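You operate a simulated robot arm through the tools that you are given. There is no shell and no other tool. Be economical: measure what you need, move in short steps, check, and stop when the job is done.

The job below is to be done with a simulated two-armed robot. You get a single attempt, and the scene is never put back.

TASK
Take the purple board on the long table and put it away on the board plate. Put the blue pin on the shelf under the long table. Take the orange rim cup on the long table and put it away on the core bench. Take the ccw cap on the long table and put it away on the fan table. Take the pink pad and put it on the purple square. Take the purple tie and put it on the green sheet. Take the spacer forty five and put it on the white square. Take the white socket and leave it on the middle shelf of the low rack. Put the black brick on the low bench. Take the choke and put it on the long table. Put the grey brush on the low bench away on the fan side of the green bench. Take the green dust box and leave it in the blue tray. Open the purple lid. The order is free. Set down upright: orange rim cup, spacer forty five, white socket, black brick, choke.

It is judged by the outcome, as a careful person would: the job done as asked, and still so three seconds after it is handed in. It fails if anything else is knocked over, pushed out of place, dropped, spilled or broken. Lids that push on must go on centred and level and be pressed home; caps that screw on are set level and turned clockwise until they are tight. Flat cloth is picked up by pressing the open fingertips on it (5 to 10 N) and closing them slowly along it; thin cloth reads only 2 to 8 mm in the jaws.

THE ROBOT
Two 7-joint arms with two-finger parallel grippers on one trunk, on a base that drives. Base frame: it is fixed to the floor where the robot stands at the start and does not move with it; the origin is under the middle of the robot, x ahead of it, y to its left, z up. Units: m, degrees, N and s.
The left shoulder is at the start at [0.07, 0.134, 1.101], the right one opposite. Places, roughly: black brick (8x3x5 cm) [0.4, 1.4, 0.8]; blue pin (3x3x10 cm) [0.3, 0, 0.8]; blue tray (30x21x13 cm) [-0.7, 2, 0.7]; board plate [-6, -6.8, 0.8]; ccw cap [0.25, -0.5, 0.75]; choke (7x4x5 cm) [-0.5, 1.8, 0.7]; core bench [-1.5, -4.4, 0.8]; fan side of the green bench [-6.3, -6.1, 0.8]; fan table [-7.5, -3.2, 0.8]; green dust box [-1, 1.75, 0.75]; green sheet (27x19x1 cm) [0.5, 0.7, 0.8]; grey brush (4x3x9 cm) [-0.9, 1.8, 0.7]; long table [0.6, 0.5, 0.8]; low bench [-0.5, 2, 0.7]; middle shelf of the low rack [-0.5, -0.8, 0.5]; orange rim cup [0.5, -0.25, 0.75]; pink pad (6x17x3 cm) [0.6, -0.1, 0.8]; purple board [0.5, 0.25, 0.75]; purple lid [0.5, -7.6, 0.6]; purple square [-0.2, -0.8, 0.8]; purple tie (9x7x6 cm) [0.6, 0.9, 0.8]; shelf under the long table [0.6, 0.5, 0.1]; spacer forty five [0.5, 1, 0.75]; white socket (8x8x9 cm) [0.4, 1.1, 0.8]; white square [0.5, 0.1, 0.8]. Payload 1.57 kg a hand.
The TCP of each hand is the grasp point between the finger pads, 0.03 m short of the fingertips. In the tool frame z runs along the fingers and y along their closing line. Largest opening 0.08 m; finger width 0.017, thickness 0.012; the body of the gripper, 0.04 by 0.082 m, starts 0.08 m behind the TCP.
Orientation is told as [roll, pitch, yaw] about the base's x, y, z axes, in that order, counted from this pose: with the fingers straight down and closing along the base's y, the tool's x points along the base's -x, its y along +y and its z along -z.

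THE INTERFACE
- The arms move only by the tool move_arm. It takes "left_increments", "right_increments" or both (then of equal length, played together; a hand with none holds still); each is a list that holds one entry, the list of rows, each a list of 6 numbers: the shift along the tool's x, y, z in m, then the turn, a rotation vector about the tool's x, y, z in degrees. In form: [[[tx, ty, tz, wx, wy, wz], ...]]. A call has 1 to 10 rows; each row shifts and turns the commanded pose from where the row before left it, along the tool's axes as they then stand. "left_gripper" and "right_gripper" are, for a hand that has rows, the gripper command, from -1 (shut) to 1 (fully open), values between in proportion, set as the call begins (left out, the last holds). Each row takes 0.2 s and may step no farther than 0.05 m and 8.6 degrees from the row before; otherwise, or with a gripper value out of range, the whole call is refused. A pose out of reach is approached as far as the arm can. The call stops where the force on the tool passes 40 N (or 10 N more than at its start, if that is more) or the arm is blocked; 0.2 s more then pass. The fingers move at their own pace (about 0.153 m/s each) and stop on an object; they squeeze with about 28 N. The grip force told is the motor's: it shows also when the fingers shut on nothing. Time passes only in rows, and 0.2 s behind the last, so rows that do not move let the fingers close. It gives the time, the measured TCP pose, the force on the tool (base axes), the opening and the grip force at its end, in the units of the frame above (readings bear some noise), with the torque about the TCP (base axes, N m) and any sound that the robot's microphone picked up, and new pictures: "views" is both (left out), scene, wrist or none (wrist: the cameras of the hands that moved).
- Cameras (640 x 400 px; columns grow to the right, rows downward): "scene" is now at [0.1271, -0.0206, 1.3169]; the picture's right is [-0.26, -0.96, 0.00], its down [-0.68, 0.19, -0.71] and it looks along [0.68, -0.19, -0.71] (base axes); focal length 214 px, centre (320, 200). "left" rides on the left gripper at [0.072, 0.007, -0.122] in its tool frame; the picture's right is [-0.09, 1.00, 0.00], its down [-0.84, -0.08, -0.54] and it looks along [-0.54, -0.05, 0.84] (tool axes); focal length 238 px, centre (320, 200). "right" rides on the right gripper at [0.072, -0.007, -0.122] in its tool frame; the picture's right is [0.09, 1.00, 0.00], its down [-0.84, 0.08, -0.54] and it looks along [-0.54, 0.05, 0.84] (tool axes); focal length 238 px, centre (320, 200). There is no depth. A picture from a camera that has moved, and an enlarged one, comes with that camera's place and axes in the base frame and with its lens.
- slide_trunk(by): slides the trunk up (or, below 0, down) by that many m; the arms and the scene camera ride with it, the base frame stays. It gives what a move gives, with no picture.
- drive_base(legs): drives the robot by 1 to 6 legs, each [ahead, left, turn to the left] in m, m and degrees, along the robot's own axes; the way and the turn of a leg run together, so that a leg with both is an arc; at most 1.5 m and 180 degrees a leg. The arms and the cameras ride along, it lands a little off, and it stops where it bumps. It gives what a move gives, and a new picture of the scene camera.
- turn_head(pan, tilt): turns the head with the scene camera to pan (to the left, within 86 degrees either way) and tilt (down, from -29 to 69), counted from straight ahead of the robot. It gives what a move gives, and a new picture of the scene camera.
- zoom(camera, box): a new picture of the part [left, top, right, bottom] of that camera's present view, enlarged. The clock stands still meanwhile.
- job_done(): hands the job in; it is judged then, once.

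Work in short steps. Places have to be worked out from the pictures, the camera data and where the tool is seen: move nearer, look again, correct. Check each grasp and each placing, and mend what went wrong. You have 577 turns and 360 pictures in all, those below and enlarged ones among them. Open the grippers and draw the arms clear of the work before you hand the job in, unless the task says otherwise; then end with one line.

The tools are called by a JSON object that holds its "name" and its "arguments". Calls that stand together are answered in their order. move_arm: Moves the arms, as the interface text tells. Its arguments: {"type":"object","properties":{"left_increments":{"type":"array"},"left_gripper":{"type":"number"},"right_increments":{"type":"array"},"right_gripper":{"type":"number"},"views":{"type":"string","enum":["both","scene","wrist","none"]}},"required":[]} The other tools are called the same way: slide_trunk (by) slides the trunk up or down; drive_base (legs) drives the base; turn_head (pan, tilt) turns the head that bears the scene camera; zoom (camera, box) takes an enlarged picture of a part of a camera's view; job_done () hands the job in.

At the start:

```text
time_s: 0.0
left_ee_pos: [0.5272, 0.1725, 1.0749]
left_orientation: [0.0, 0.0, 0.1]
left_wrist_force: [0.7, 0.3, 0.4]
left_wrist_torque: [0.02, 0.01, 0.01]
left_width: 0.0802
left_gripper_force: 0.0
right_ee_pos: [0.4401, -0.2244, 1.095]
right_orientation: [0.0, 0.0, 0.0]
right_wrist_force: [0.0, 0.1, 0.2]
right_wrist_torque: [-0.04, 0.0, 0.02]
right_width: 0.0798
right_gripper_force: 0.0
trunk travel left (down, up): [-0.675, 0.265]
robot x, y, heading: [0.005, 0.001, 0.0]
head pan, tilt: [-15.3, 45.0]
```

scene: 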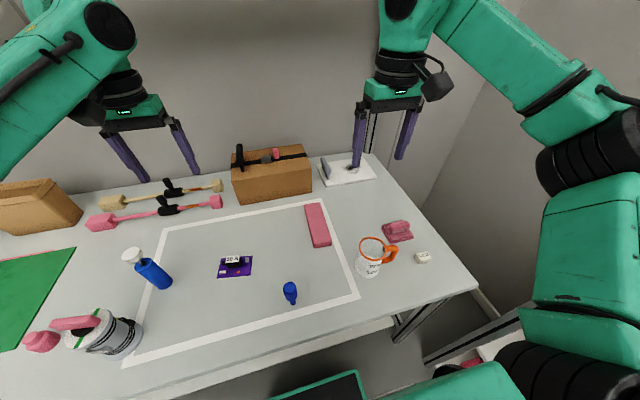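
right: 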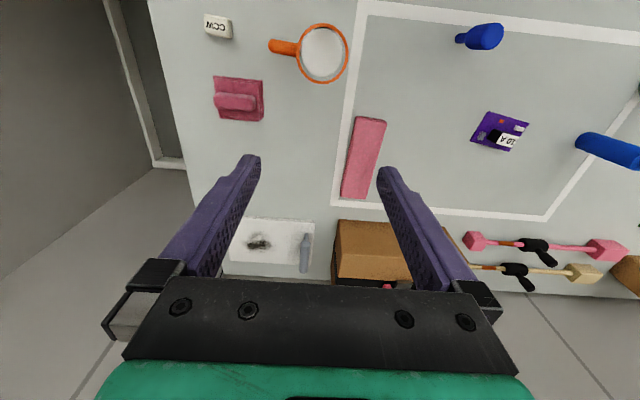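
left: 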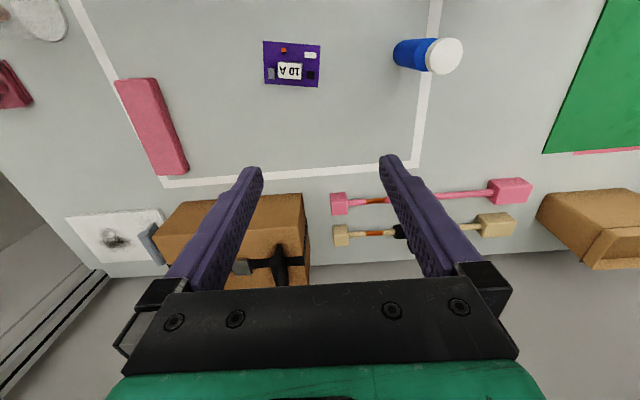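

I'll look round first: the left part of the table, then the right side.

{"name": "turn_head", "arguments": {"pan": 50, "tilt": 40}}

{"name": "turn_head", "arguments": {"pan": -80, "tilt": 40}}

```text
time_s: 1.4
left_ee_pos: [0.5284, 0.1733, 1.0737]
left_orientation: [0.0, 0.0, 0.1]
left_wrist_force: [-0.1, -0.1, 1.1]
left_wrist_torque: [-0.01, -0.01, -0.01]
left_width: 0.0799
left_gripper_force: 0.1
right_ee_pos: [0.4405, -0.225, 1.0944]
right_orientation: [0.0, 0.0, 0.0]
right_wrist_force: [0.5, 0.0, -0.3]
right_wrist_torque: [0.0, 0.0, -0.01]
right_width: 0.0803
right_gripper_force: 0.1
trunk travel left (down, up): [-0.675, 0.265]
robot x, y, heading: [0.0016, -0.0014, 0.3]
head pan, tilt: [50.0, 40.0]
camera scene: at [0.1034, 0.0659, 1.3242], right [0.77, -0.64, 0.0], down [-0.41, -0.49, -0.77], along [0.49, 0.59, -0.64], focal length 214 px, centre (320, 200)
```

scene: 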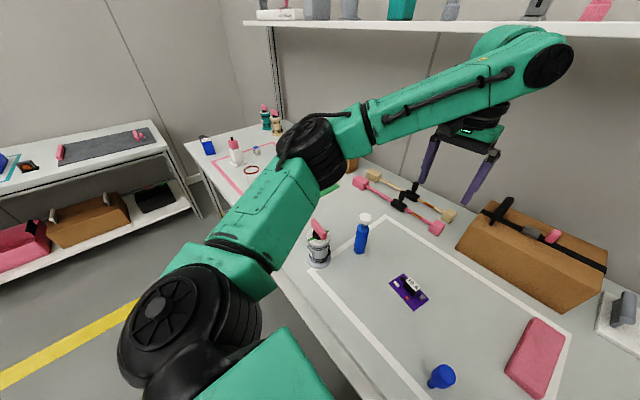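

```text
time_s: 3.5
left_ee_pos: [0.5277, 0.1735, 1.0748]
left_orientation: [0.0, 0.0, 0.1]
left_wrist_force: [-0.7, -0.4, 0.8]
left_wrist_torque: [0.0, 0.03, 0.0]
left_width: 0.0802
left_gripper_force: 0.0
right_ee_pos: [0.4393, -0.2233, 1.0957]
right_orientation: [0.0, 0.0, 0.0]
right_wrist_force: [-0.1, -0.3, -0.2]
right_wrist_torque: [-0.02, -0.02, -0.01]
right_width: 0.0802
right_gripper_force: 0.1
trunk travel left (down, up): [-0.675, 0.265]
robot x, y, heading: [-0.0019, 0.0031, 0.2]
head pan, tilt: [-80.0, 40.0]
camera scene: at [0.0635, -0.0828, 1.3242], right [-0.98, -0.17, 0.0], down [-0.11, 0.63, -0.77], along [0.13, -0.75, -0.64], focal length 214 px, centre (320, 200)
```

scene: 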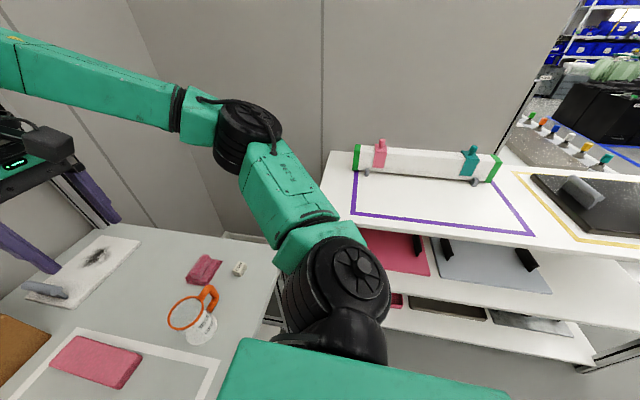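

Reading the pictures: pad at about (0.544, -0.128), table top near z 0.755. I move the right hand above the pad.

{"name": "move_arm", "arguments": {"right_increments": [[[-0.0208, 0.0192, 0.035, 0, 0, 0], [-0.0208, 0.0192, 0.035, 0, 0, 0], [-0.0208, 0.0192, 0.035, 0, 0, 0], [-0.0208, 0.0192, 0.035, 0, 0, 0], [-0.0208, 0.0192, 0.035, 0, 0, 0], [0, 0, 0, 0, 0, 0]]], "right_gripper": 1, "views": "wrist"}}

```text
time_s: 4.9
left_ee_pos: [0.5272, 0.172, 1.0738]
left_orientation: [0.0, -0.1, 0.1]
left_wrist_force: [-0.2, -0.1, 0.4]
left_wrist_torque: [0.05, -0.01, -0.02]
left_width: 0.08
left_gripper_force: 0.1
right_ee_pos: [0.543, -0.1285, 0.9202]
right_orientation: [0.0, 0.0, 0.0]
right_wrist_force: [-0.3, 0.7, -0.5]
right_wrist_torque: [0.01, -0.05, 0.02]
right_width: 0.08
right_gripper_force: 0.2
trunk travel left (down, up): [-0.675, 0.265]
robot x, y, heading: [-0.0007, -0.0017, 0.3]
head pan, tilt: [-80.0, 40.0]
camera right: at [0.4725, -0.1344, 1.0421], right [-0.09, 1.0, 0.0], down [0.84, 0.08, 0.54], along [0.54, 0.05, -0.84], focal length 238 px, centre (320, 200)
```

right: 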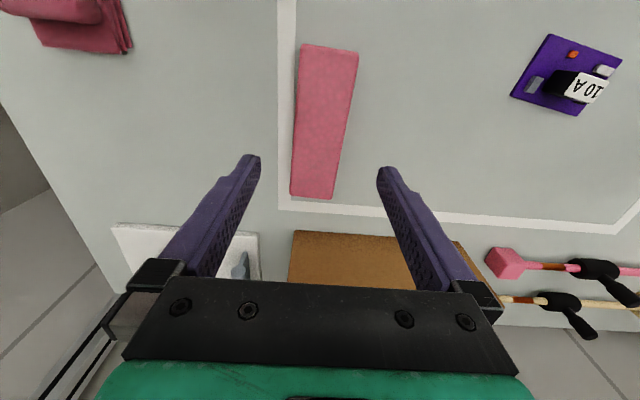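

Pad sits centred between the fingers, and its height is a bit lower than I took. Lowering to z 0.80 for another look.

{"name": "move_arm", "arguments": {"right_increments": [[[-0.004, -0.0, 0.04, 0, 0, 0], [-0.004, 0, 0.04, 0, 0, 0], [-0.002, 0, 0.035, 0, 0, 0], [0, 0, 0, 0, 0, 0]]], "views": "wrist"}}

```text
time_s: 5.9
left_ee_pos: [0.5273, 0.1717, 1.0743]
left_orientation: [0.0, 0.0, 0.0]
left_wrist_force: [0.6, -0.8, -0.5]
left_wrist_torque: [0.03, -0.02, -0.02]
left_width: 0.0801
left_gripper_force: 0.1
right_ee_pos: [0.5543, -0.1287, 0.8057]
right_orientation: [0.0, 0.0, 0.0]
right_wrist_force: [0.2, 0.0, 0.2]
right_wrist_torque: [0.01, -0.04, 0.05]
right_width: 0.0802
right_gripper_force: 0.1
trunk travel left (down, up): [-0.675, 0.265]
robot x, y, heading: [0.0007, 0.0001, -0.1]
head pan, tilt: [-80.0, 40.0]
camera right: at [0.4834, -0.1343, 0.9282], right [-0.09, 1.0, 0.0], down [0.84, 0.08, 0.54], along [0.54, 0.05, -0.84], focal length 238 px, centre (320, 200)
```

right: 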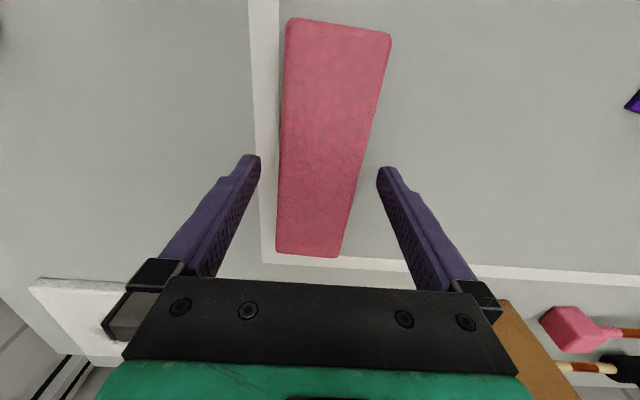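

Centred within a few millimetres; lower slowly to about tip height on the table.

{"name": "move_arm", "arguments": {"right_increments": [[[0, 0.003, 0.015, 0, 0, 0], [0, 0, 0.01, 0, 0, 0], [0, 0, 0.008, 0, 0, 0], [0, 0, 0, 0, 0, 0]]], "views": "wrist"}}

```text
time_s: 6.9
left_ee_pos: [0.5236, 0.1725, 1.0764]
left_orientation: [0.0, -0.2, 0.1]
left_wrist_force: [-0.1, 0.4, -0.3]
left_wrist_torque: [0.01, -0.01, 0.02]
left_width: 0.0801
left_gripper_force: 0.1
right_ee_pos: [0.5538, -0.125, 0.782]
right_orientation: [0.1, -0.7, -0.2]
right_wrist_force: [-9.8, -1.8, 16.3]
right_wrist_torque: [-0.73, 0.45, -0.5]
right_width: 0.08
right_gripper_force: 0.1
trunk travel left (down, up): [-0.675, 0.265]
robot x, y, heading: [0.001, 0.001, 0.2]
head pan, tilt: [-80.0, 40.0]
stopped in row 4 (right hand): the force on the tool passed its limit (the readings are from after the stop); the commanded pose is now the measured one
camera right: at [0.4816, -0.1311, 0.9014], right [-0.09, 1.0, 0.0], down [0.83, 0.07, 0.55], along [0.55, 0.05, -0.83], focal length 238 px, centre (320, 200)
```

right: 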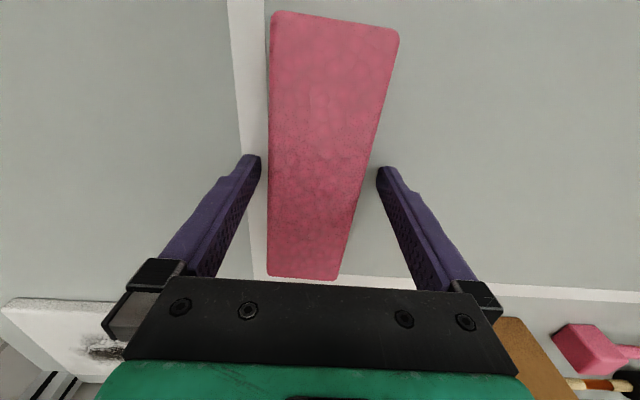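

Tips touched the table: top at z ≈ 0.752. Rise 4 mm, then close on the pad.

{"name": "move_arm", "arguments": {"right_increments": [[[0, 0, -0.004, 0, 0.7, 0], [0, 0, 0, 0, 0, 0]]], "views": "none"}}

{"name": "move_arm", "arguments": {"right_increments": [[[0, 0, 0, 0, 0, 0], [0, 0, 0, 0, 0, 0], [0, 0, 0, 0, 0, 0]]], "right_gripper": -1, "views": "none"}}

{"name": "move_arm", "arguments": {"right_increments": [[[0, 0, -0.04, 0, 0, 0], [0, 0, -0.04, 0, 0, 0], [0, 0, -0.04, 0, 0, 0], [0, 0, 0, 0, 0, 0]]], "views": "wrist"}}

```text
time_s: 7.5
left_ee_pos: [0.5274, 0.1729, 1.0743]
left_orientation: [0.0, 0.1, 0.1]
left_wrist_force: [-1.1, 0.8, -0.1]
left_wrist_torque: [0.03, 0.0, 0.0]
left_width: 0.08
left_gripper_force: 0.2
right_ee_pos: [0.5573, -0.1252, 0.7801]
right_orientation: [0.1, 0.1, 0.0]
right_wrist_force: [-0.7, 0.0, 1.1]
right_wrist_torque: [-0.03, 0.0, -0.01]
right_width: 0.0796
right_gripper_force: 0.0
trunk travel left (down, up): [-0.675, 0.265]
robot x, y, heading: [-0.0025, -0.0015, -0.0]
head pan, tilt: [-80.0, 40.0]
```

```text
time_s: 8.3
left_ee_pos: [0.5273, 0.1728, 1.0725]
left_orientation: [0.0, 0.0, 0.1]
left_wrist_force: [-0.1, 0.3, 0.0]
left_wrist_torque: [0.02, 0.01, -0.03]
left_width: 0.08
left_gripper_force: 0.1
right_ee_pos: [0.5581, -0.1265, 0.7809]
right_orientation: [0.1, 0.2, -0.2]
right_wrist_force: [1.1, 0.5, 0.3]
right_wrist_torque: [-0.03, 0.0, -0.01]
right_width: 0.0569
right_gripper_force: 27.8
trunk travel left (down, up): [-0.675, 0.265]
robot x, y, heading: [0.0009, -0.0009, -0.0]
head pan, tilt: [-80.0, 40.0]
```

```text
time_s: 9.3
left_ee_pos: [0.5287, 0.1718, 1.0728]
left_orientation: [0.0, 0.2, 0.1]
left_wrist_force: [0.0, 0.0, -0.1]
left_wrist_torque: [-0.02, 0.0, 0.02]
left_width: 0.0803
left_gripper_force: 0.1
right_ee_pos: [0.5577, -0.1266, 0.9026]
right_orientation: [0.1, 0.2, -0.2]
right_wrist_force: [-0.3, 0.3, -0.5]
right_wrist_torque: [0.02, 0.02, -0.01]
right_width: 0.0569
right_gripper_force: 28.5
trunk travel left (down, up): [-0.675, 0.265]
robot x, y, heading: [0.0004, -0.0036, 0.1]
head pan, tilt: [-80.0, 40.0]
camera right: at [0.4872, -0.1319, 1.0238], right [-0.09, 1.0, 0.0], down [0.84, 0.08, 0.54], along [0.54, 0.05, -0.84], focal length 238 px, centre (320, 200)
```

right: 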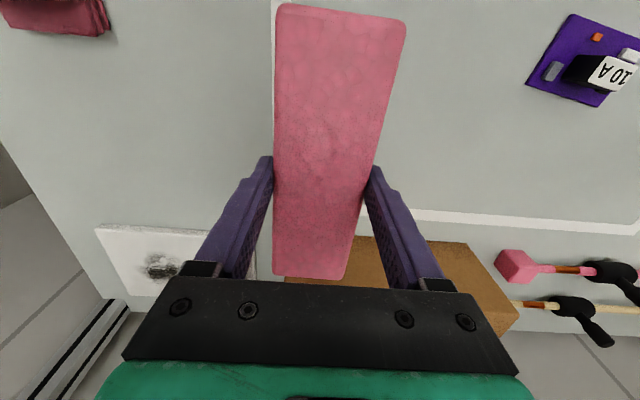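

Grip holds (57 mm). Tuck the pad in close and high, then turn towards the rack.

{"name": "move_arm", "arguments": {"right_increments": [[[0.03, -0.015, -0.025, 0, 0, 0], [0.03, -0.015, -0.025, 0, 0, 0], [0.03, -0.015, -0.025, 0, 0, 0], [0.03, -0.015, -0.025, 0, 0, 0], [0.03, -0.015, 0, 0, 0, 0]]], "left_increments": [[[0.03, 0.015, 0, 0, 0, 0], [0.03, 0.015, 0, 0, 0, 0], [0.03, 0.015, 0, 0, 0, 0], [0.03, 0.015, 0, 0, 0, 0], [0.03, 0, 0, 0, 0, 0]]], "views": "none"}}

{"name": "drive_base", "arguments": {"legs": [[-0.15, 0, 0], [0, 0, -90], [0.1, -0.05, 0]]}}

{"name": "turn_head", "arguments": {"pan": 0, "tilt": 45}}

```text
time_s: 10.5
left_ee_pos: [0.3756, 0.2316, 1.0737]
left_orientation: [0.0, -0.1, 0.1]
left_wrist_force: [0.0, -0.9, -0.6]
left_wrist_torque: [0.02, -0.01, 0.02]
left_width: 0.0798
left_gripper_force: 0.1
right_ee_pos: [0.4054, -0.2014, 1.0012]
right_orientation: [0.1, 0.0, -0.1]
right_wrist_force: [-0.1, 0.2, -0.9]
right_wrist_torque: [0.03, 0.0, -0.03]
right_width: 0.0571
right_gripper_force: 28.5
trunk travel left (down, up): [-0.675, 0.265]
robot x, y, heading: [-0.0023, 0.0001, 0.0]
head pan, tilt: [-80.0, 40.0]
```

```text
time_s: 16.5
left_ee_pos: [0.0317, -0.4774, 1.0741]
left_orientation: [0.1, -0.1, -90.1]
left_wrist_force: [0.4, 0.7, -0.3]
left_wrist_torque: [-0.01, 0.0, -0.03]
left_width: 0.08
left_gripper_force: 0.1
right_ee_pos: [-0.4018, -0.5069, 1.0017]
right_orientation: [0.2, 0.1, -90.1]
right_wrist_force: [0.4, 0.4, -0.5]
right_wrist_torque: [0.0, 0.0, 0.0]
right_width: 0.0567
right_gripper_force: 28.4
trunk travel left (down, up): [-0.675, 0.265]
robot x, y, heading: [-0.1996, -0.0998, -90.1]
head pan, tilt: [-80.0, 40.0]
camera scene: at [-0.2848, -0.1627, 1.3243], right [-0.17, 0.99, 0.0], down [0.63, 0.11, -0.77], along [-0.76, -0.13, -0.64], focal length 214 px, centre (320, 200)
```

scene: 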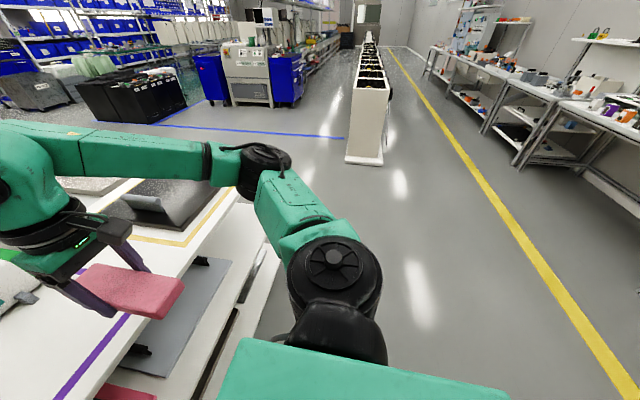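

```text
time_s: 18.0
left_ee_pos: [0.0314, -0.4782, 1.0728]
left_orientation: [0.0, -0.1, -90.1]
left_wrist_force: [0.5, -0.7, -0.4]
left_wrist_torque: [-0.01, 0.02, -0.02]
left_width: 0.0801
left_gripper_force: 0.0
right_ee_pos: [-0.4011, -0.507, 1.0008]
right_orientation: [0.2, 0.2, -90.3]
right_wrist_force: [-0.3, 0.0, -1.0]
right_wrist_torque: [0.0, -0.03, -0.02]
right_width: 0.0568
right_gripper_force: 28.1
trunk travel left (down, up): [-0.675, 0.265]
robot x, y, heading: [-0.202, -0.0974, -90.2]
head pan, tilt: [0.0, 45.0]
camera scene: at [-0.2018, -0.2303, 1.317], right [-1.0, 0.0, 0.0], down [0.0, 0.71, -0.71], along [0.0, -0.71, -0.71], focal length 214 px, centre (320, 200)
```

scene: 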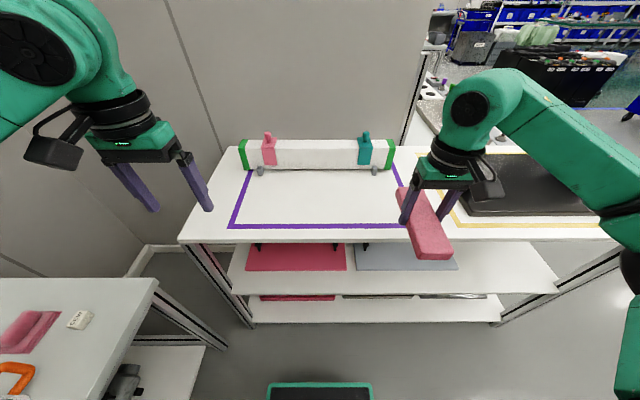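

The purple outline spans x ≈ -0.48..0.08, y ≈ -0.65..-0.95. Drive ahead 0.15 and bring the pad over its middle.

{"name": "drive_base", "arguments": {"legs": [[0.15, 0, 0]]}}

{"name": "move_arm", "arguments": {"right_increments": [[[-0.026, 0.04, 0, 0, 0, 0], [-0.026, 0.04, 0, 0, 0, 0], [-0.026, 0.04, 0, 0, 0, 0], [-0.026, 0.04, 0, 0, 0, 0], [-0.026, 0.04, 0, 0, 0, 0], [0, 0, 0.045, 0, 0, 0], [0, 0, 0.045, 0, 0, 0], [0, 0, 0.03, 0, 0, 0], [0, 0, 0, 0, 0, 0]]], "views": "both"}}

```text
time_s: 19.4
left_ee_pos: [0.0319, -0.6252, 1.0751]
left_orientation: [0.0, -0.1, -90.0]
left_wrist_force: [-0.4, -0.4, -1.0]
left_wrist_torque: [0.02, 0.02, -0.02]
left_width: 0.0801
left_gripper_force: 0.0
right_ee_pos: [-0.4018, -0.6549, 1.0012]
right_orientation: [0.0, 0.1, -90.2]
right_wrist_force: [0.1, 0.0, -0.5]
right_wrist_torque: [-0.01, 0.02, 0.03]
right_width: 0.0567
right_gripper_force: 27.8
trunk travel left (down, up): [-0.675, 0.265]
robot x, y, heading: [-0.2022, -0.2472, -90.2]
head pan, tilt: [0.0, 45.0]
camera scene: at [-0.2021, -0.377, 1.3171], right [-1.0, 0.0, 0.0], down [0.0, 0.71, -0.71], along [0.0, -0.71, -0.71], focal length 214 px, centre (320, 200)
```

scene: 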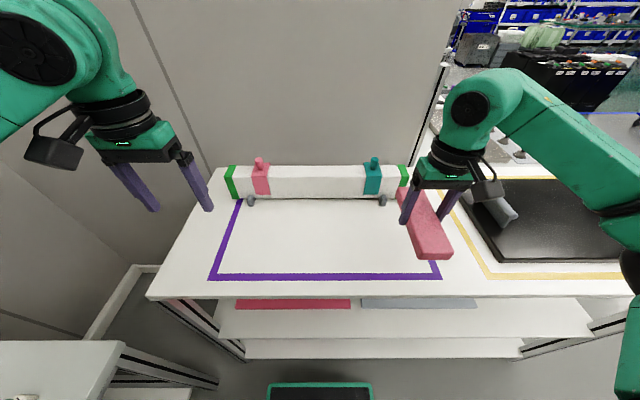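

```text
time_s: 21.4
left_ee_pos: [0.0321, -0.6227, 1.0753]
left_orientation: [0.0, -0.1, -90.2]
left_wrist_force: [1.7, 0.8, -0.2]
left_wrist_torque: [0.0, 0.0, 0.02]
left_width: 0.0802
left_gripper_force: 0.0
right_ee_pos: [-0.2016, -0.7821, 0.8845]
right_orientation: [0.1, -0.1, -90.2]
right_wrist_force: [0.1, 6.4, 21.0]
right_wrist_torque: [0.01, 0.23, -0.13]
right_width: 0.0572
right_gripper_force: 27.9
trunk travel left (down, up): [-0.675, 0.265]
robot x, y, heading: [-0.201, -0.249, -90.1]
head pan, tilt: [0.0, 45.0]
camera scene: at [-0.202, -0.3728, 1.3176], right [-1.0, 0.0, 0.0], down [0.0, 0.7, -0.71], along [0.0, -0.71, -0.7], focal length 214 px, centre (320, 200)
camera right: at [-0.2068, -0.7088, 1.0052], right [1.0, 0.09, 0.0], down [0.07, -0.84, 0.54], along [0.05, -0.54, -0.84], focal length 238 px, centre (320, 200)
```

scene: 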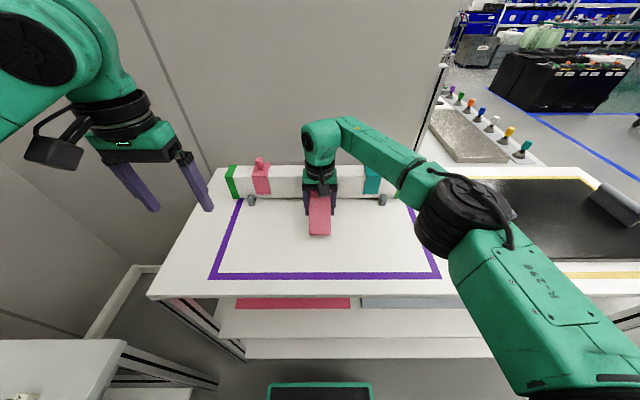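
right: 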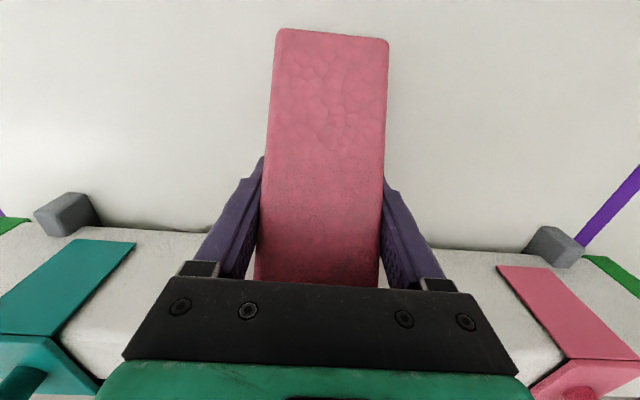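

Force 21 N with a +y part: the pad's far end is probably on the white bar (its front is near y -0.84). Lift, pull back to y ≈ -0.73 and look again.

{"name": "move_arm", "arguments": {"right_increments": [[[0, 0, -0.03, 0, 0, 0], [0.03, 0, 0, 0, 0, 0], [0.024, 0, 0, 0, 0, 0], [0, 0, 0, 0, 0, 0]]], "views": "both"}}

```text
time_s: 22.4
left_ee_pos: [0.0316, -0.6269, 1.0739]
left_orientation: [-0.1, 0.0, -90.1]
left_wrist_force: [-0.7, -0.2, -1.1]
left_wrist_torque: [-0.01, -0.02, 0.02]
left_width: 0.08
left_gripper_force: 0.0
right_ee_pos: [-0.2017, -0.7319, 0.9101]
right_orientation: [0.1, 0.2, -90.3]
right_wrist_force: [-0.9, 0.7, -0.8]
right_wrist_torque: [0.02, 0.03, -0.03]
right_width: 0.057
right_gripper_force: 28.3
trunk travel left (down, up): [-0.675, 0.265]
robot x, y, heading: [-0.1989, -0.2514, -90.3]
head pan, tilt: [0.0, 45.0]
camera scene: at [-0.2018, -0.3788, 1.3169], right [-1.0, 0.0, 0.0], down [0.0, 0.71, -0.71], along [0.0, -0.71, -0.71], focal length 214 px, centre (320, 200)
camera right: at [-0.2075, -0.6592, 1.0324], right [1.0, 0.09, 0.0], down [0.07, -0.84, 0.54], along [0.05, -0.54, -0.84], focal length 238 px, centre (320, 200)
```

scene: 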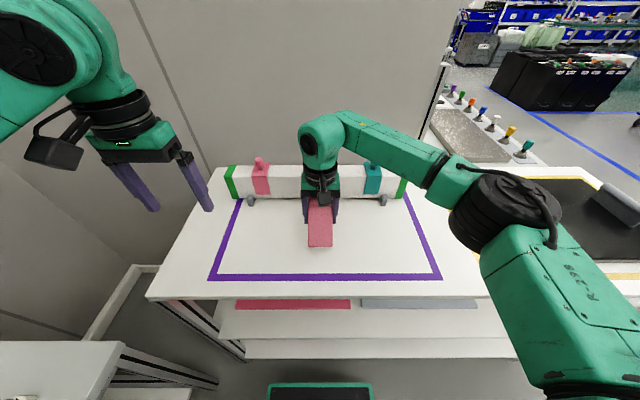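
right: 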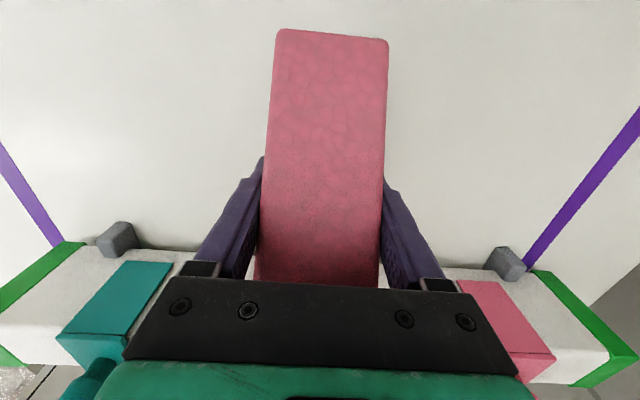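

Bar hasn't shifted. Lower here gently until the pad touches.

{"name": "move_arm", "arguments": {"right_increments": [[[0, 0, 0.02, 0, 0, 0], [0, 0, 0.01, 0, 0, 0], [0, 0, 0.008, 0, 0, 0], [0, 0, 0.006, 0, 0, 0], [0, 0, 0, 0, 0, 0]]], "views": "wrist"}}

```text
time_s: 23.6
left_ee_pos: [0.0329, -0.6247, 1.0752]
left_orientation: [0.0, -0.2, -90.1]
left_wrist_force: [0.3, 0.2, -0.5]
left_wrist_torque: [-0.01, -0.03, 0.01]
left_width: 0.08
left_gripper_force: 0.1
right_ee_pos: [-0.2023, -0.7308, 0.8696]
right_orientation: [0.3, -0.1, -90.3]
right_wrist_force: [-2.5, -11.2, 33.2]
right_wrist_torque: [0.44, 1.05, 0.15]
right_width: 0.0569
right_gripper_force: 28.1
trunk travel left (down, up): [-0.675, 0.265]
robot x, y, heading: [-0.2041, -0.2459, -90.2]
head pan, tilt: [0.0, 45.0]
camera right: at [-0.208, -0.6576, 0.9919], right [1.0, 0.09, 0.0], down [0.07, -0.83, 0.55], along [0.05, -0.54, -0.84], focal length 238 px, centre (320, 200)
```

right: 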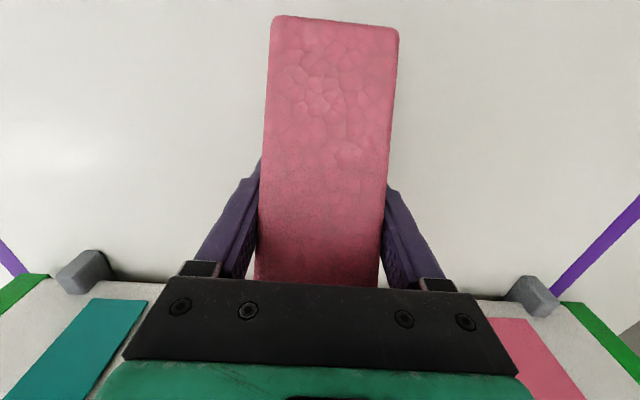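

Contact at z 0.869 (surface ≈ 0.842). Rise a hair, open, and withdraw upward.

{"name": "move_arm", "arguments": {"right_increments": [[[0, 0, -0.002, 0, 0, 0], [0, 0, 0, 0, 0, 0], [0, 0, 0, 0, 0, 0]]], "right_gripper": 1, "views": "none"}}

{"name": "move_arm", "arguments": {"right_increments": [[[0, 0, -0.03, 0, 0, 0], [0, 0, -0.04, 0, 0, 0], [0, 0, -0.04, 0, 0, 0], [0.03, -0.03, -0.02, 0, 0, 0], [0.04, -0.03, 0, 0, 0, 0], [0.04, -0.03, 0, 0, 0, 0], [0, 0, 0, 0, 0, 0]]], "views": "scene"}}

```text
time_s: 24.4
left_ee_pos: [0.0359, -0.6261, 1.0737]
left_orientation: [-0.2, 0.0, -90.0]
left_wrist_force: [-0.5, 1.0, -0.2]
left_wrist_torque: [0.0, -0.02, -0.02]
left_width: 0.0797
left_gripper_force: 0.1
right_ee_pos: [-0.1981, -0.7314, 0.87]
right_orientation: [0.0, 0.1, -90.2]
right_wrist_force: [15.0, -9.6, 22.7]
right_wrist_torque: [-0.36, 0.32, 0.49]
right_width: 0.0665
right_gripper_force: 0.0
trunk travel left (down, up): [-0.675, 0.265]
robot x, y, heading: [-0.1984, -0.2456, -90.2]
head pan, tilt: [0.0, 45.0]
```

```text
time_s: 26.0
left_ee_pos: [0.0321, -0.6267, 1.0741]
left_orientation: [-0.1, 0.0, -90.1]
left_wrist_force: [-0.8, -0.4, -0.7]
left_wrist_torque: [0.02, 0.02, -0.01]
left_width: 0.0799
left_gripper_force: 0.0
right_ee_pos: [-0.2925, -0.6207, 0.9984]
right_orientation: [0.0, 0.2, -90.3]
right_wrist_force: [-0.5, -1.2, -0.5]
right_wrist_torque: [0.01, 0.02, 0.03]
right_width: 0.0801
right_gripper_force: 0.1
trunk travel left (down, up): [-0.675, 0.265]
robot x, y, heading: [-0.2021, -0.2476, -90.3]
head pan, tilt: [0.0, 45.0]
camera scene: at [-0.2013, -0.3792, 1.3169], right [-1.0, 0.0, 0.0], down [0.0, 0.71, -0.71], along [0.0, -0.71, -0.71], focal length 214 px, centre (320, 200)
```

scene: 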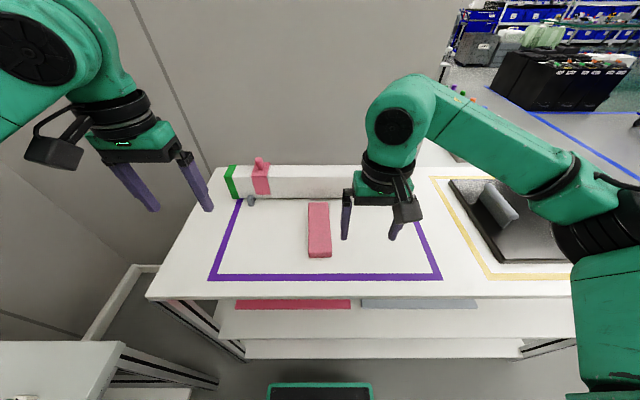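

Pad is inside the outline. Next go to the left end of the long table.

{"name": "drive_base", "arguments": {"legs": [[-0.3, 0, 0], [0, 0, 90], [0, 0.9, 0]]}}

{"name": "turn_head", "arguments": {"pan": 10, "tilt": 42}}

```text
time_s: 36.1
left_ee_pos: [0.1944, 1.1815, 1.0744]
left_orientation: [0.0, 0.0, -0.5]
left_wrist_force: [-0.2, -0.9, 0.2]
left_wrist_torque: [0.04, 0.01, 0.01]
left_width: 0.0798
left_gripper_force: 0.1
right_ee_pos: [0.1863, 0.8563, 0.999]
right_orientation: [0.1, 0.2, -0.6]
right_wrist_force: [0.5, -0.1, -0.1]
right_wrist_torque: [0.02, 0.0, 0.02]
right_width: 0.0799
right_gripper_force: 0.0
trunk travel left (down, up): [-0.675, 0.265]
robot x, y, heading: [-0.1849, 0.9519, -0.4]
head pan, tilt: [0.0, 45.0]
camera scene: at [-0.0564, 0.9518, 1.317], right [-0.01, -1.0, 0.0], down [-0.71, 0.01, -0.71], along [0.71, -0.01, -0.71], focal length 214 px, centre (320, 200)
```

scene: 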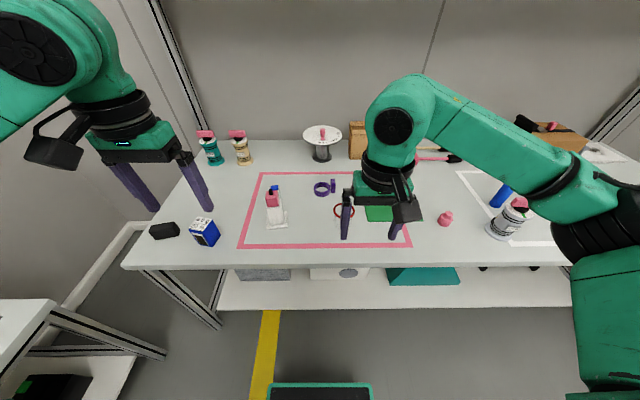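

```text
time_s: 36.9
left_ee_pos: [0.194, 1.1818, 1.0736]
left_orientation: [0.0, 0.0, -0.5]
left_wrist_force: [0.7, 0.0, 0.7]
left_wrist_torque: [0.02, -0.01, -0.06]
left_width: 0.08
left_gripper_force: 0.1
right_ee_pos: [0.1856, 0.857, 0.9993]
right_orientation: [0.0, 0.3, -0.7]
right_wrist_force: [-0.4, -0.9, -0.4]
right_wrist_torque: [0.04, 0.04, -0.03]
right_width: 0.08
right_gripper_force: 0.0
trunk travel left (down, up): [-0.675, 0.265]
robot x, y, heading: [-0.1864, 0.9517, -0.6]
head pan, tilt: [10.0, 42.0]
camera scene: at [-0.0552, 0.9666, 1.3213], right [0.16, -0.99, 0.0], down [-0.66, -0.11, -0.74], along [0.73, 0.12, -0.67], focal length 214 px, centre (320, 200)
```

scene: 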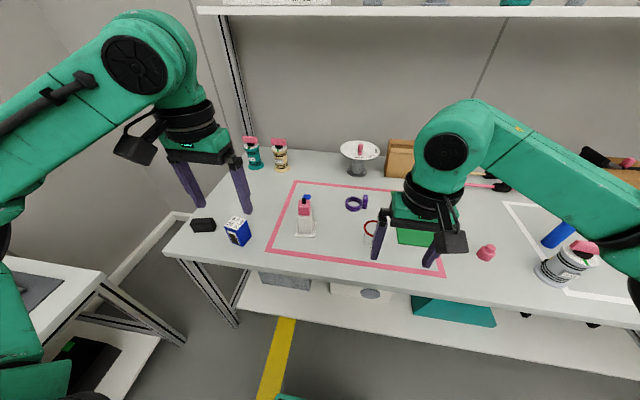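

Zoom on this end of the table to identify the things.

{"name": "zoom", "arguments": {"camera": "scene", "box": [180, 130, 390, 270]}}

{"name": "zoom", "arguments": {"camera": "left", "box": [0, 0, 640, 400]}}

{"name": "zoom", "arguments": {"camera": "right", "box": [0, 0, 640, 400]}}

```text
2.86 times, centred on (285, 200) of scene
camera zoom: at [-0.0552, 0.9666, 1.3213], right [0.16, -0.99, 0.0], down [-0.66, -0.11, -0.74], along [0.73, 0.12, -0.67], focal length 613 px, centre (420, 200)
```

zoom: 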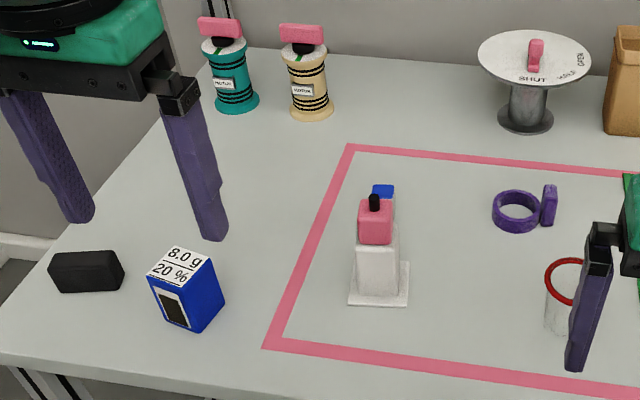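

```text
1.00 times, centred on (320, 200) of left
camera zoom: at [0.1218, 1.1885, 1.1952], right [0.1, 0.99, 0.0], down [0.84, -0.09, 0.54], along [0.54, -0.06, -0.84], focal length 238 px, centre (320, 200)
```

zoom: 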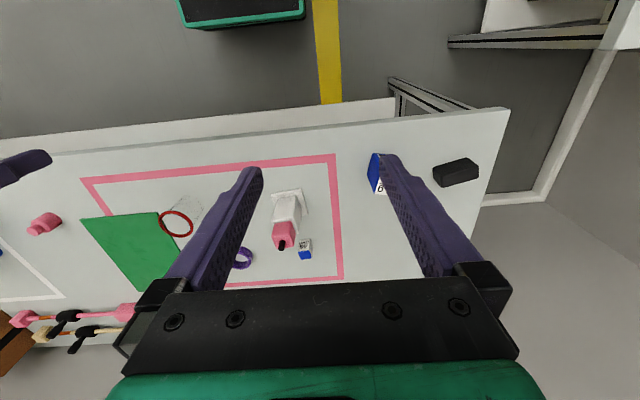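

```text
1.00 times, centred on (320, 200) of right
camera zoom: at [0.1152, 0.8524, 1.1213], right [-0.08, 1.0, 0.0], down [0.84, 0.07, 0.54], along [0.54, 0.04, -0.84], focal length 238 px, centre (320, 200)
```

zoom: 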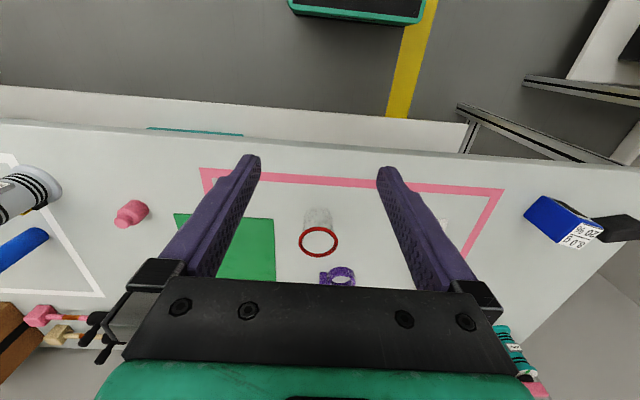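

Socket (white with pink plug) ≈ (0.41, 1.09), spacer (small blue) ≈ (0.53, 1.11), tie ≈ (0.54, 0.95), brick ≈ (0.36, 1.43). Drive nearer and put hands above tie (right) and spacer (left).

{"name": "drive_base", "arguments": {"legs": [[0.15, 0.05, 0.5]]}}

```text
time_s: 38.3
left_ee_pos: [0.3415, 1.2317, 1.0746]
left_orientation: [-0.1, -0.1, -0.2]
left_wrist_force: [0.3, -0.8, 0.3]
left_wrist_torque: [0.0, 0.02, 0.01]
left_width: 0.0798
left_gripper_force: 0.1
right_ee_pos: [0.3329, 0.9083, 1.0004]
right_orientation: [0.1, 0.0, -0.3]
right_wrist_force: [-0.4, -0.8, 0.3]
right_wrist_torque: [0.0, 0.01, 0.02]
right_width: 0.0798
right_gripper_force: 0.1
trunk travel left (down, up): [-0.675, 0.265]
robot x, y, heading: [-0.0368, 1.0051, -0.4]
head pan, tilt: [10.0, 42.0]
camera scene: at [0.0919, 1.0154, 1.3215], right [0.17, -0.99, 0.0], down [-0.66, -0.11, -0.74], along [0.73, 0.13, -0.67], focal length 214 px, centre (320, 200)
```

scene: 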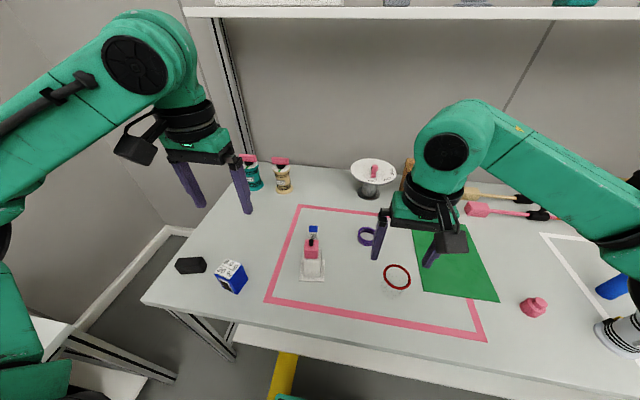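

Bring the right hand over the tie and the left over the spacer, still high.

{"name": "move_arm", "arguments": {"right_increments": [[[-0.033, 0.004, 0.01, 0, 0, 0], [-0.033, 0.004, 0.01, 0, 0, 0], [-0.033, 0.004, 0.01, 0, 0, 0], [-0.033, 0.004, 0.01, 0, 0, 0], [-0.033, 0.004, 0.01, 0, 0, 0], [0, 0, 0, 0, 0, 0]]], "left_increments": [[[-0.031, -0.018, 0.015, 0, 0, 0], [-0.031, -0.018, 0.015, 0, 0, 0], [-0.031, -0.018, 0.015, 0, 0, 0], [-0.031, -0.018, 0.015, 0, 0, 0], [-0.031, -0.018, 0.015, 0, 0, 0], [0, 0, 0, 0, 0, 0]]], "views": "wrist"}}

```text
time_s: 39.7
left_ee_pos: [0.4957, 1.1417, 0.9988]
left_orientation: [0.2, -0.1, -0.3]
left_wrist_force: [-0.3, 0.5, -0.8]
left_wrist_torque: [-0.04, -0.02, -0.02]
left_width: 0.08
left_gripper_force: 0.0
right_ee_pos: [0.4984, 0.9262, 0.9499]
right_orientation: [0.1, 0.1, -0.3]
right_wrist_force: [0.0, 0.4, 0.5]
right_wrist_torque: [0.02, -0.03, -0.02]
right_width: 0.08
right_gripper_force: 0.0
trunk travel left (down, up): [-0.675, 0.265]
robot x, y, heading: [-0.0356, 1.0038, -0.5]
head pan, tilt: [10.0, 42.0]
camera right: at [0.4282, 0.9216, 1.0712], right [-0.09, 1.0, 0.0], down [0.84, 0.07, 0.54], along [0.54, 0.05, -0.84], focal length 238 px, centre (320, 200)
camera left: at [0.4226, 1.148, 1.121], right [0.1, 1.0, 0.0], down [0.84, -0.08, 0.54], along [0.54, -0.05, -0.84], focal length 238 px, centre (320, 200)
```

right: 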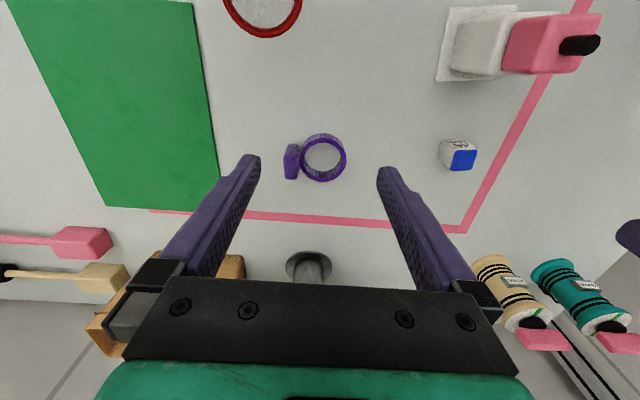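
left: 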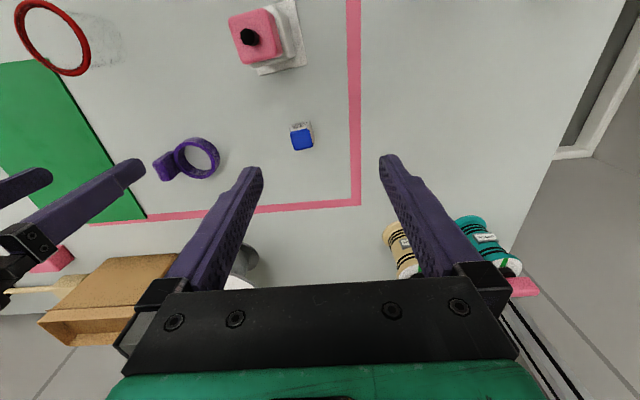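

Spacer at (0.531, 1.113). Lower the left hand onto it, stopping at z 0.80 to look.

{"name": "move_arm", "arguments": {"left_increments": [[[-0.035, -0.029, 0, 0, 0, 0], [0, 0, 0.045, 0, 0, 0], [0, 0, 0.045, 0, 0, 0], [0, 0, 0.045, 0, 0, 0], [0, 0, 0.045, 0, 0, 0], [0, 0, 0, 0, 0, 0]]], "left_gripper": 0.6, "views": "wrist"}}

```text
time_s: 41.1
left_ee_pos: [0.53, 1.1108, 0.8195]
left_orientation: [-0.1, 0.0, -0.2]
left_wrist_force: [0.9, 0.5, 0.0]
left_wrist_torque: [0.02, 0.02, 0.01]
left_width: 0.064
left_gripper_force: 0.1
right_ee_pos: [0.4992, 0.9255, 0.9488]
right_orientation: [0.1, 0.1, -0.3]
right_wrist_force: [0.1, -0.4, -0.8]
right_wrist_torque: [0.03, 0.05, -0.01]
right_width: 0.0802
right_gripper_force: 0.0
trunk travel left (down, up): [-0.675, 0.265]
robot x, y, heading: [-0.033, 1.0021, -0.2]
head pan, tilt: [10.0, 42.0]
camera left: at [0.4576, 1.117, 0.9417], right [0.1, 1.0, 0.0], down [0.84, -0.08, 0.54], along [0.54, -0.05, -0.84], focal length 238 px, centre (320, 200)
```

left: 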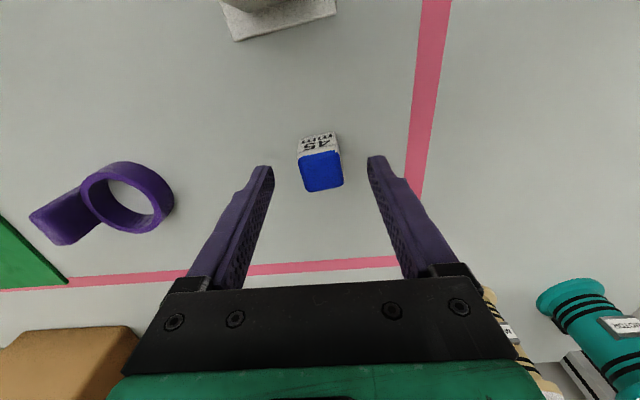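

Well centred. Lower and close.

{"name": "move_arm", "arguments": {"left_increments": [[[0, 0, 0.017, 0, 0, 0], [0, 0, 0.016, 0, 0, 0], [0, 0, 0, 0, 0, 0]]], "views": "none"}}

{"name": "move_arm", "arguments": {"left_increments": [[[0, 0, 0, 0, 0, 0], [0, 0, 0, 0, 0, 0], [0, 0, 0, 0, 0, 0]]], "left_gripper": -1, "views": "none"}}

{"name": "move_arm", "arguments": {"left_increments": [[[0, 0, -0.03, 0, 0, 0], [0, 0, -0.04, 0, 0, 0], [0, 0, -0.04, 0, 0, 0], [0, 0.02, -0.04, 0, 0, 0], [0.03, 0.03, -0.02, 0, 0, 0], [0.03, 0.03, 0, 0, 0, 0]]], "views": "wrist"}}

```text
time_s: 41.9
left_ee_pos: [0.531, 1.1124, 0.7864]
left_orientation: [0.0, 0.1, -0.2]
left_wrist_force: [-0.2, -0.6, -0.9]
left_wrist_torque: [-0.03, -0.01, -0.01]
left_width: 0.0639
left_gripper_force: 0.0
right_ee_pos: [0.5002, 0.9262, 0.9491]
right_orientation: [0.1, 0.2, -0.3]
right_wrist_force: [-0.1, -0.6, -0.2]
right_wrist_torque: [0.01, -0.02, 0.01]
right_width: 0.08
right_gripper_force: 0.1
trunk travel left (down, up): [-0.675, 0.265]
robot x, y, heading: [-0.0421, 1.0032, -0.4]
head pan, tilt: [10.0, 42.0]
```

```text
time_s: 42.7
left_ee_pos: [0.5302, 1.1113, 0.7869]
left_orientation: [0.1, 0.0, -0.2]
left_wrist_force: [0.1, 0.0, -0.3]
left_wrist_torque: [0.0, -0.02, 0.0]
left_width: 0.0291
left_gripper_force: 27.3
right_ee_pos: [0.5006, 0.9264, 0.9479]
right_orientation: [0.1, 0.2, -0.3]
right_wrist_force: [0.2, 0.7, 0.6]
right_wrist_torque: [0.02, -0.02, 0.0]
right_width: 0.0799
right_gripper_force: 0.0
trunk travel left (down, up): [-0.675, 0.265]
robot x, y, heading: [-0.0385, 1.0003, -0.3]
head pan, tilt: [10.0, 42.0]
```

```text
time_s: 44.1
left_ee_pos: [0.4708, 1.1948, 0.9558]
left_orientation: [-0.1, 0.0, -0.2]
left_wrist_force: [0.2, 0.7, -1.0]
left_wrist_torque: [-0.01, 0.01, 0.02]
left_width: 0.0291
left_gripper_force: 27.7
right_ee_pos: [0.4984, 0.9278, 0.9492]
right_orientation: [0.0, 0.2, -0.2]
right_wrist_force: [-0.3, -0.3, -0.1]
right_wrist_torque: [-0.02, -0.02, 0.0]
right_width: 0.0799
right_gripper_force: 0.1
trunk travel left (down, up): [-0.675, 0.265]
robot x, y, heading: [-0.0363, 1.0011, -0.3]
head pan, tilt: [10.0, 42.0]
camera left: at [0.3971, 1.2007, 1.0774], right [0.1, 1.0, 0.0], down [0.84, -0.08, 0.54], along [0.54, -0.05, -0.84], focal length 238 px, centre (320, 200)
```

left: 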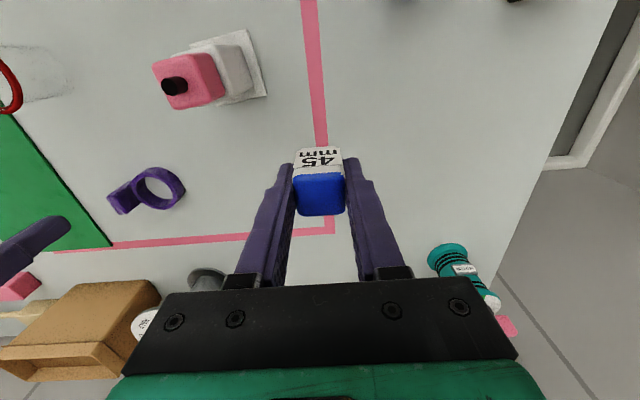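

Spacer held upright. Now turn the right hand 90° so its fingers close along x across the tie's ring.

{"name": "move_arm", "arguments": {"right_increments": [[[-0.0053, 0.001, 0, 0, 0, -8.5], [-0.0053, 0.001, 0, 0, 0, -8.5], [0, 0, 0, 0, 0, -8.5], [0, 0, 0, 0, 0, -8.5], [0, 0, 0, 0, 0, -8.5], [0, 0, 0, 0, 0, -8.5], [0, 0, 0, 0, 0, -8.5], [0, 0, 0, 0, 0, -8.5], [0, 0, 0, 0, 0, -8.5], [0, 0, 0, 0, 0, -8.5]]], "views": "wrist"}}

```text
time_s: 46.3
left_ee_pos: [0.4708, 1.1926, 0.9566]
left_orientation: [0.0, -0.1, -0.1]
left_wrist_force: [0.5, 0.4, -0.5]
left_wrist_torque: [0.02, -0.02, 0.02]
left_width: 0.0292
left_gripper_force: 27.8
right_ee_pos: [0.5108, 0.9286, 0.9478]
right_orientation: [0.1, 0.0, 22.2]
right_wrist_force: [0.2, -0.3, 0.2]
right_wrist_torque: [-0.03, 0.02, 0.01]
right_width: 0.0801
right_gripper_force: 0.2
right hand out of reach, approached as far as the arm can: row 3, 4, 5, 6, 7, 8, 9, 10
trunk travel left (down, up): [-0.675, 0.265]
robot x, y, heading: [-0.0343, 0.998, -0.4]
head pan, tilt: [10.0, 42.0]
camera right: at [0.4467, 0.8972, 1.0704], right [-0.46, 0.89, 0.0], down [0.75, 0.39, 0.54], along [0.48, 0.25, -0.84], focal length 238 px, centre (320, 200)
```

right: 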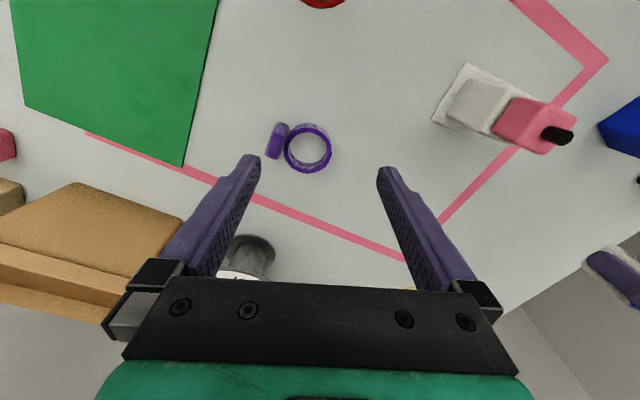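

Joint limit near +22°; turn the other way instead, to about -70°.

{"name": "move_arm", "arguments": {"right_increments": [[[0, 0, 0, 0, 0, 8.5], [0, 0, 0, 0, 0, 8.5], [0, 0, 0, 0, 0, 8.5], [0, 0, 0, 0, 0, 8.5], [0, 0, 0, 0, 0, 8.5], [0, 0, 0, 0, 0, 8.5], [0, 0, 0, 0, 0, 8.5], [0, 0, 0, 0, 0, 8.5], [0, 0, 0, 0, 0, 8.5], [0, 0, 0, 0, 0, 8.5]]], "views": "none"}}

```text
time_s: 48.5
left_ee_pos: [0.4709, 1.1921, 0.956]
left_orientation: [0.1, -0.1, -0.2]
left_wrist_force: [0.5, 1.1, -0.8]
left_wrist_torque: [-0.01, -0.03, 0.02]
left_width: 0.0292
left_gripper_force: 28.3
right_ee_pos: [0.5099, 0.9298, 0.949]
right_orientation: [-0.1, 0.2, -63.1]
right_wrist_force: [-0.1, 0.3, 0.3]
right_wrist_torque: [-0.04, 0.02, -0.01]
right_width: 0.0801
right_gripper_force: 0.1
trunk travel left (down, up): [-0.675, 0.265]
robot x, y, heading: [-0.0376, 1.0025, -0.3]
head pan, tilt: [10.0, 42.0]
```

Now at -63°. Finish to -80°, shift over the ring and lower to z 0.86.

{"name": "move_arm", "arguments": {"right_increments": [[[0, 0, 0, 0, 0, 8.5], [0, 0, 0, 0, 0, 8.4], [0.001, 0.042, 0, 0, 0, 0], [0, 0, 0.045, 0, 0, 0], [0, 0, 0.045, 0, 0, 0], [0, 0, 0, 0, 0, 0]]], "views": "wrist"}}

```text
time_s: 49.9
left_ee_pos: [0.4708, 1.1952, 0.9559]
left_orientation: [-0.2, 0.0, -0.2]
left_wrist_force: [-0.9, 0.5, -0.4]
left_wrist_torque: [0.03, -0.03, -0.03]
left_width: 0.0293
left_gripper_force: 27.8
right_ee_pos: [0.5473, 0.9367, 0.859]
right_orientation: [0.1, 0.0, -79.6]
right_wrist_force: [0.8, 0.0, 0.5]
right_wrist_torque: [-0.01, 0.03, 0.01]
right_width: 0.0803
right_gripper_force: 0.1
right hand out of reach, approached as far as the arm can: row 3
trunk travel left (down, up): [-0.675, 0.265]
robot x, y, heading: [-0.0367, 1.0013, -0.1]
head pan, tilt: [10.0, 42.0]
camera right: at [0.5295, 1.007, 0.9814], right [0.96, 0.27, 0.0], down [0.23, -0.81, 0.54], along [0.15, -0.52, -0.84], focal length 238 px, centre (320, 200)
```

right: 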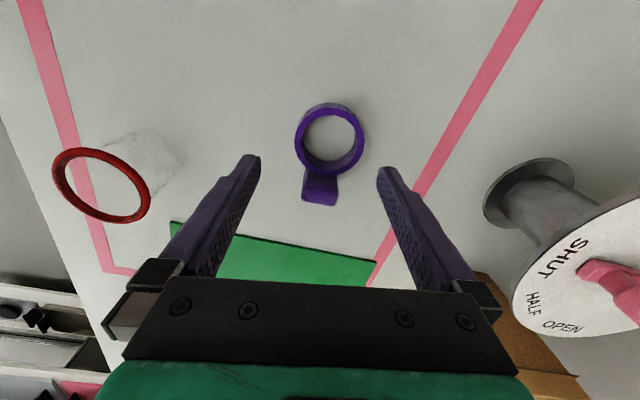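

Ring centre ≈ (0.559, 0.946). Correct and lower.

{"name": "move_arm", "arguments": {"right_increments": [[[0.007, 0.0134, 0, 0, 0, 0], [0, 0, 0.035, 0, 0, 0], [0, 0, 0.034, 0, 0, 0], [0, 0, 0, 0, 0, 0]]], "views": "wrist"}}

```text
time_s: 50.9
left_ee_pos: [0.4705, 1.194, 0.9565]
left_orientation: [0.0, 0.0, -0.1]
left_wrist_force: [0.7, -0.3, -0.3]
left_wrist_torque: [0.0, 0.0, 0.0]
left_width: 0.0293
left_gripper_force: 28.3
right_ee_pos: [0.5442, 0.9408, 0.8032]
right_orientation: [0.1, 0.1, -79.5]
right_wrist_force: [-1.0, 0.5, -0.3]
right_wrist_torque: [0.0, 0.05, -0.03]
right_width: 0.0798
right_gripper_force: 0.1
right hand out of reach, approached as far as the arm can: row 1, 2, 3
trunk travel left (down, up): [-0.675, 0.265]
robot x, y, heading: [-0.0383, 1.0008, -0.2]
head pan, tilt: [10.0, 42.0]
camera right: at [0.5253, 1.0116, 0.9263], right [0.96, 0.27, 0.0], down [0.23, -0.81, 0.54], along [0.15, -0.52, -0.84], focal length 238 px, centre (320, 200)
```

right: 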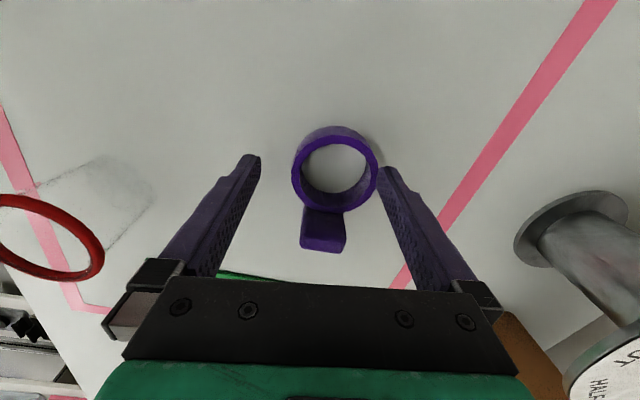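

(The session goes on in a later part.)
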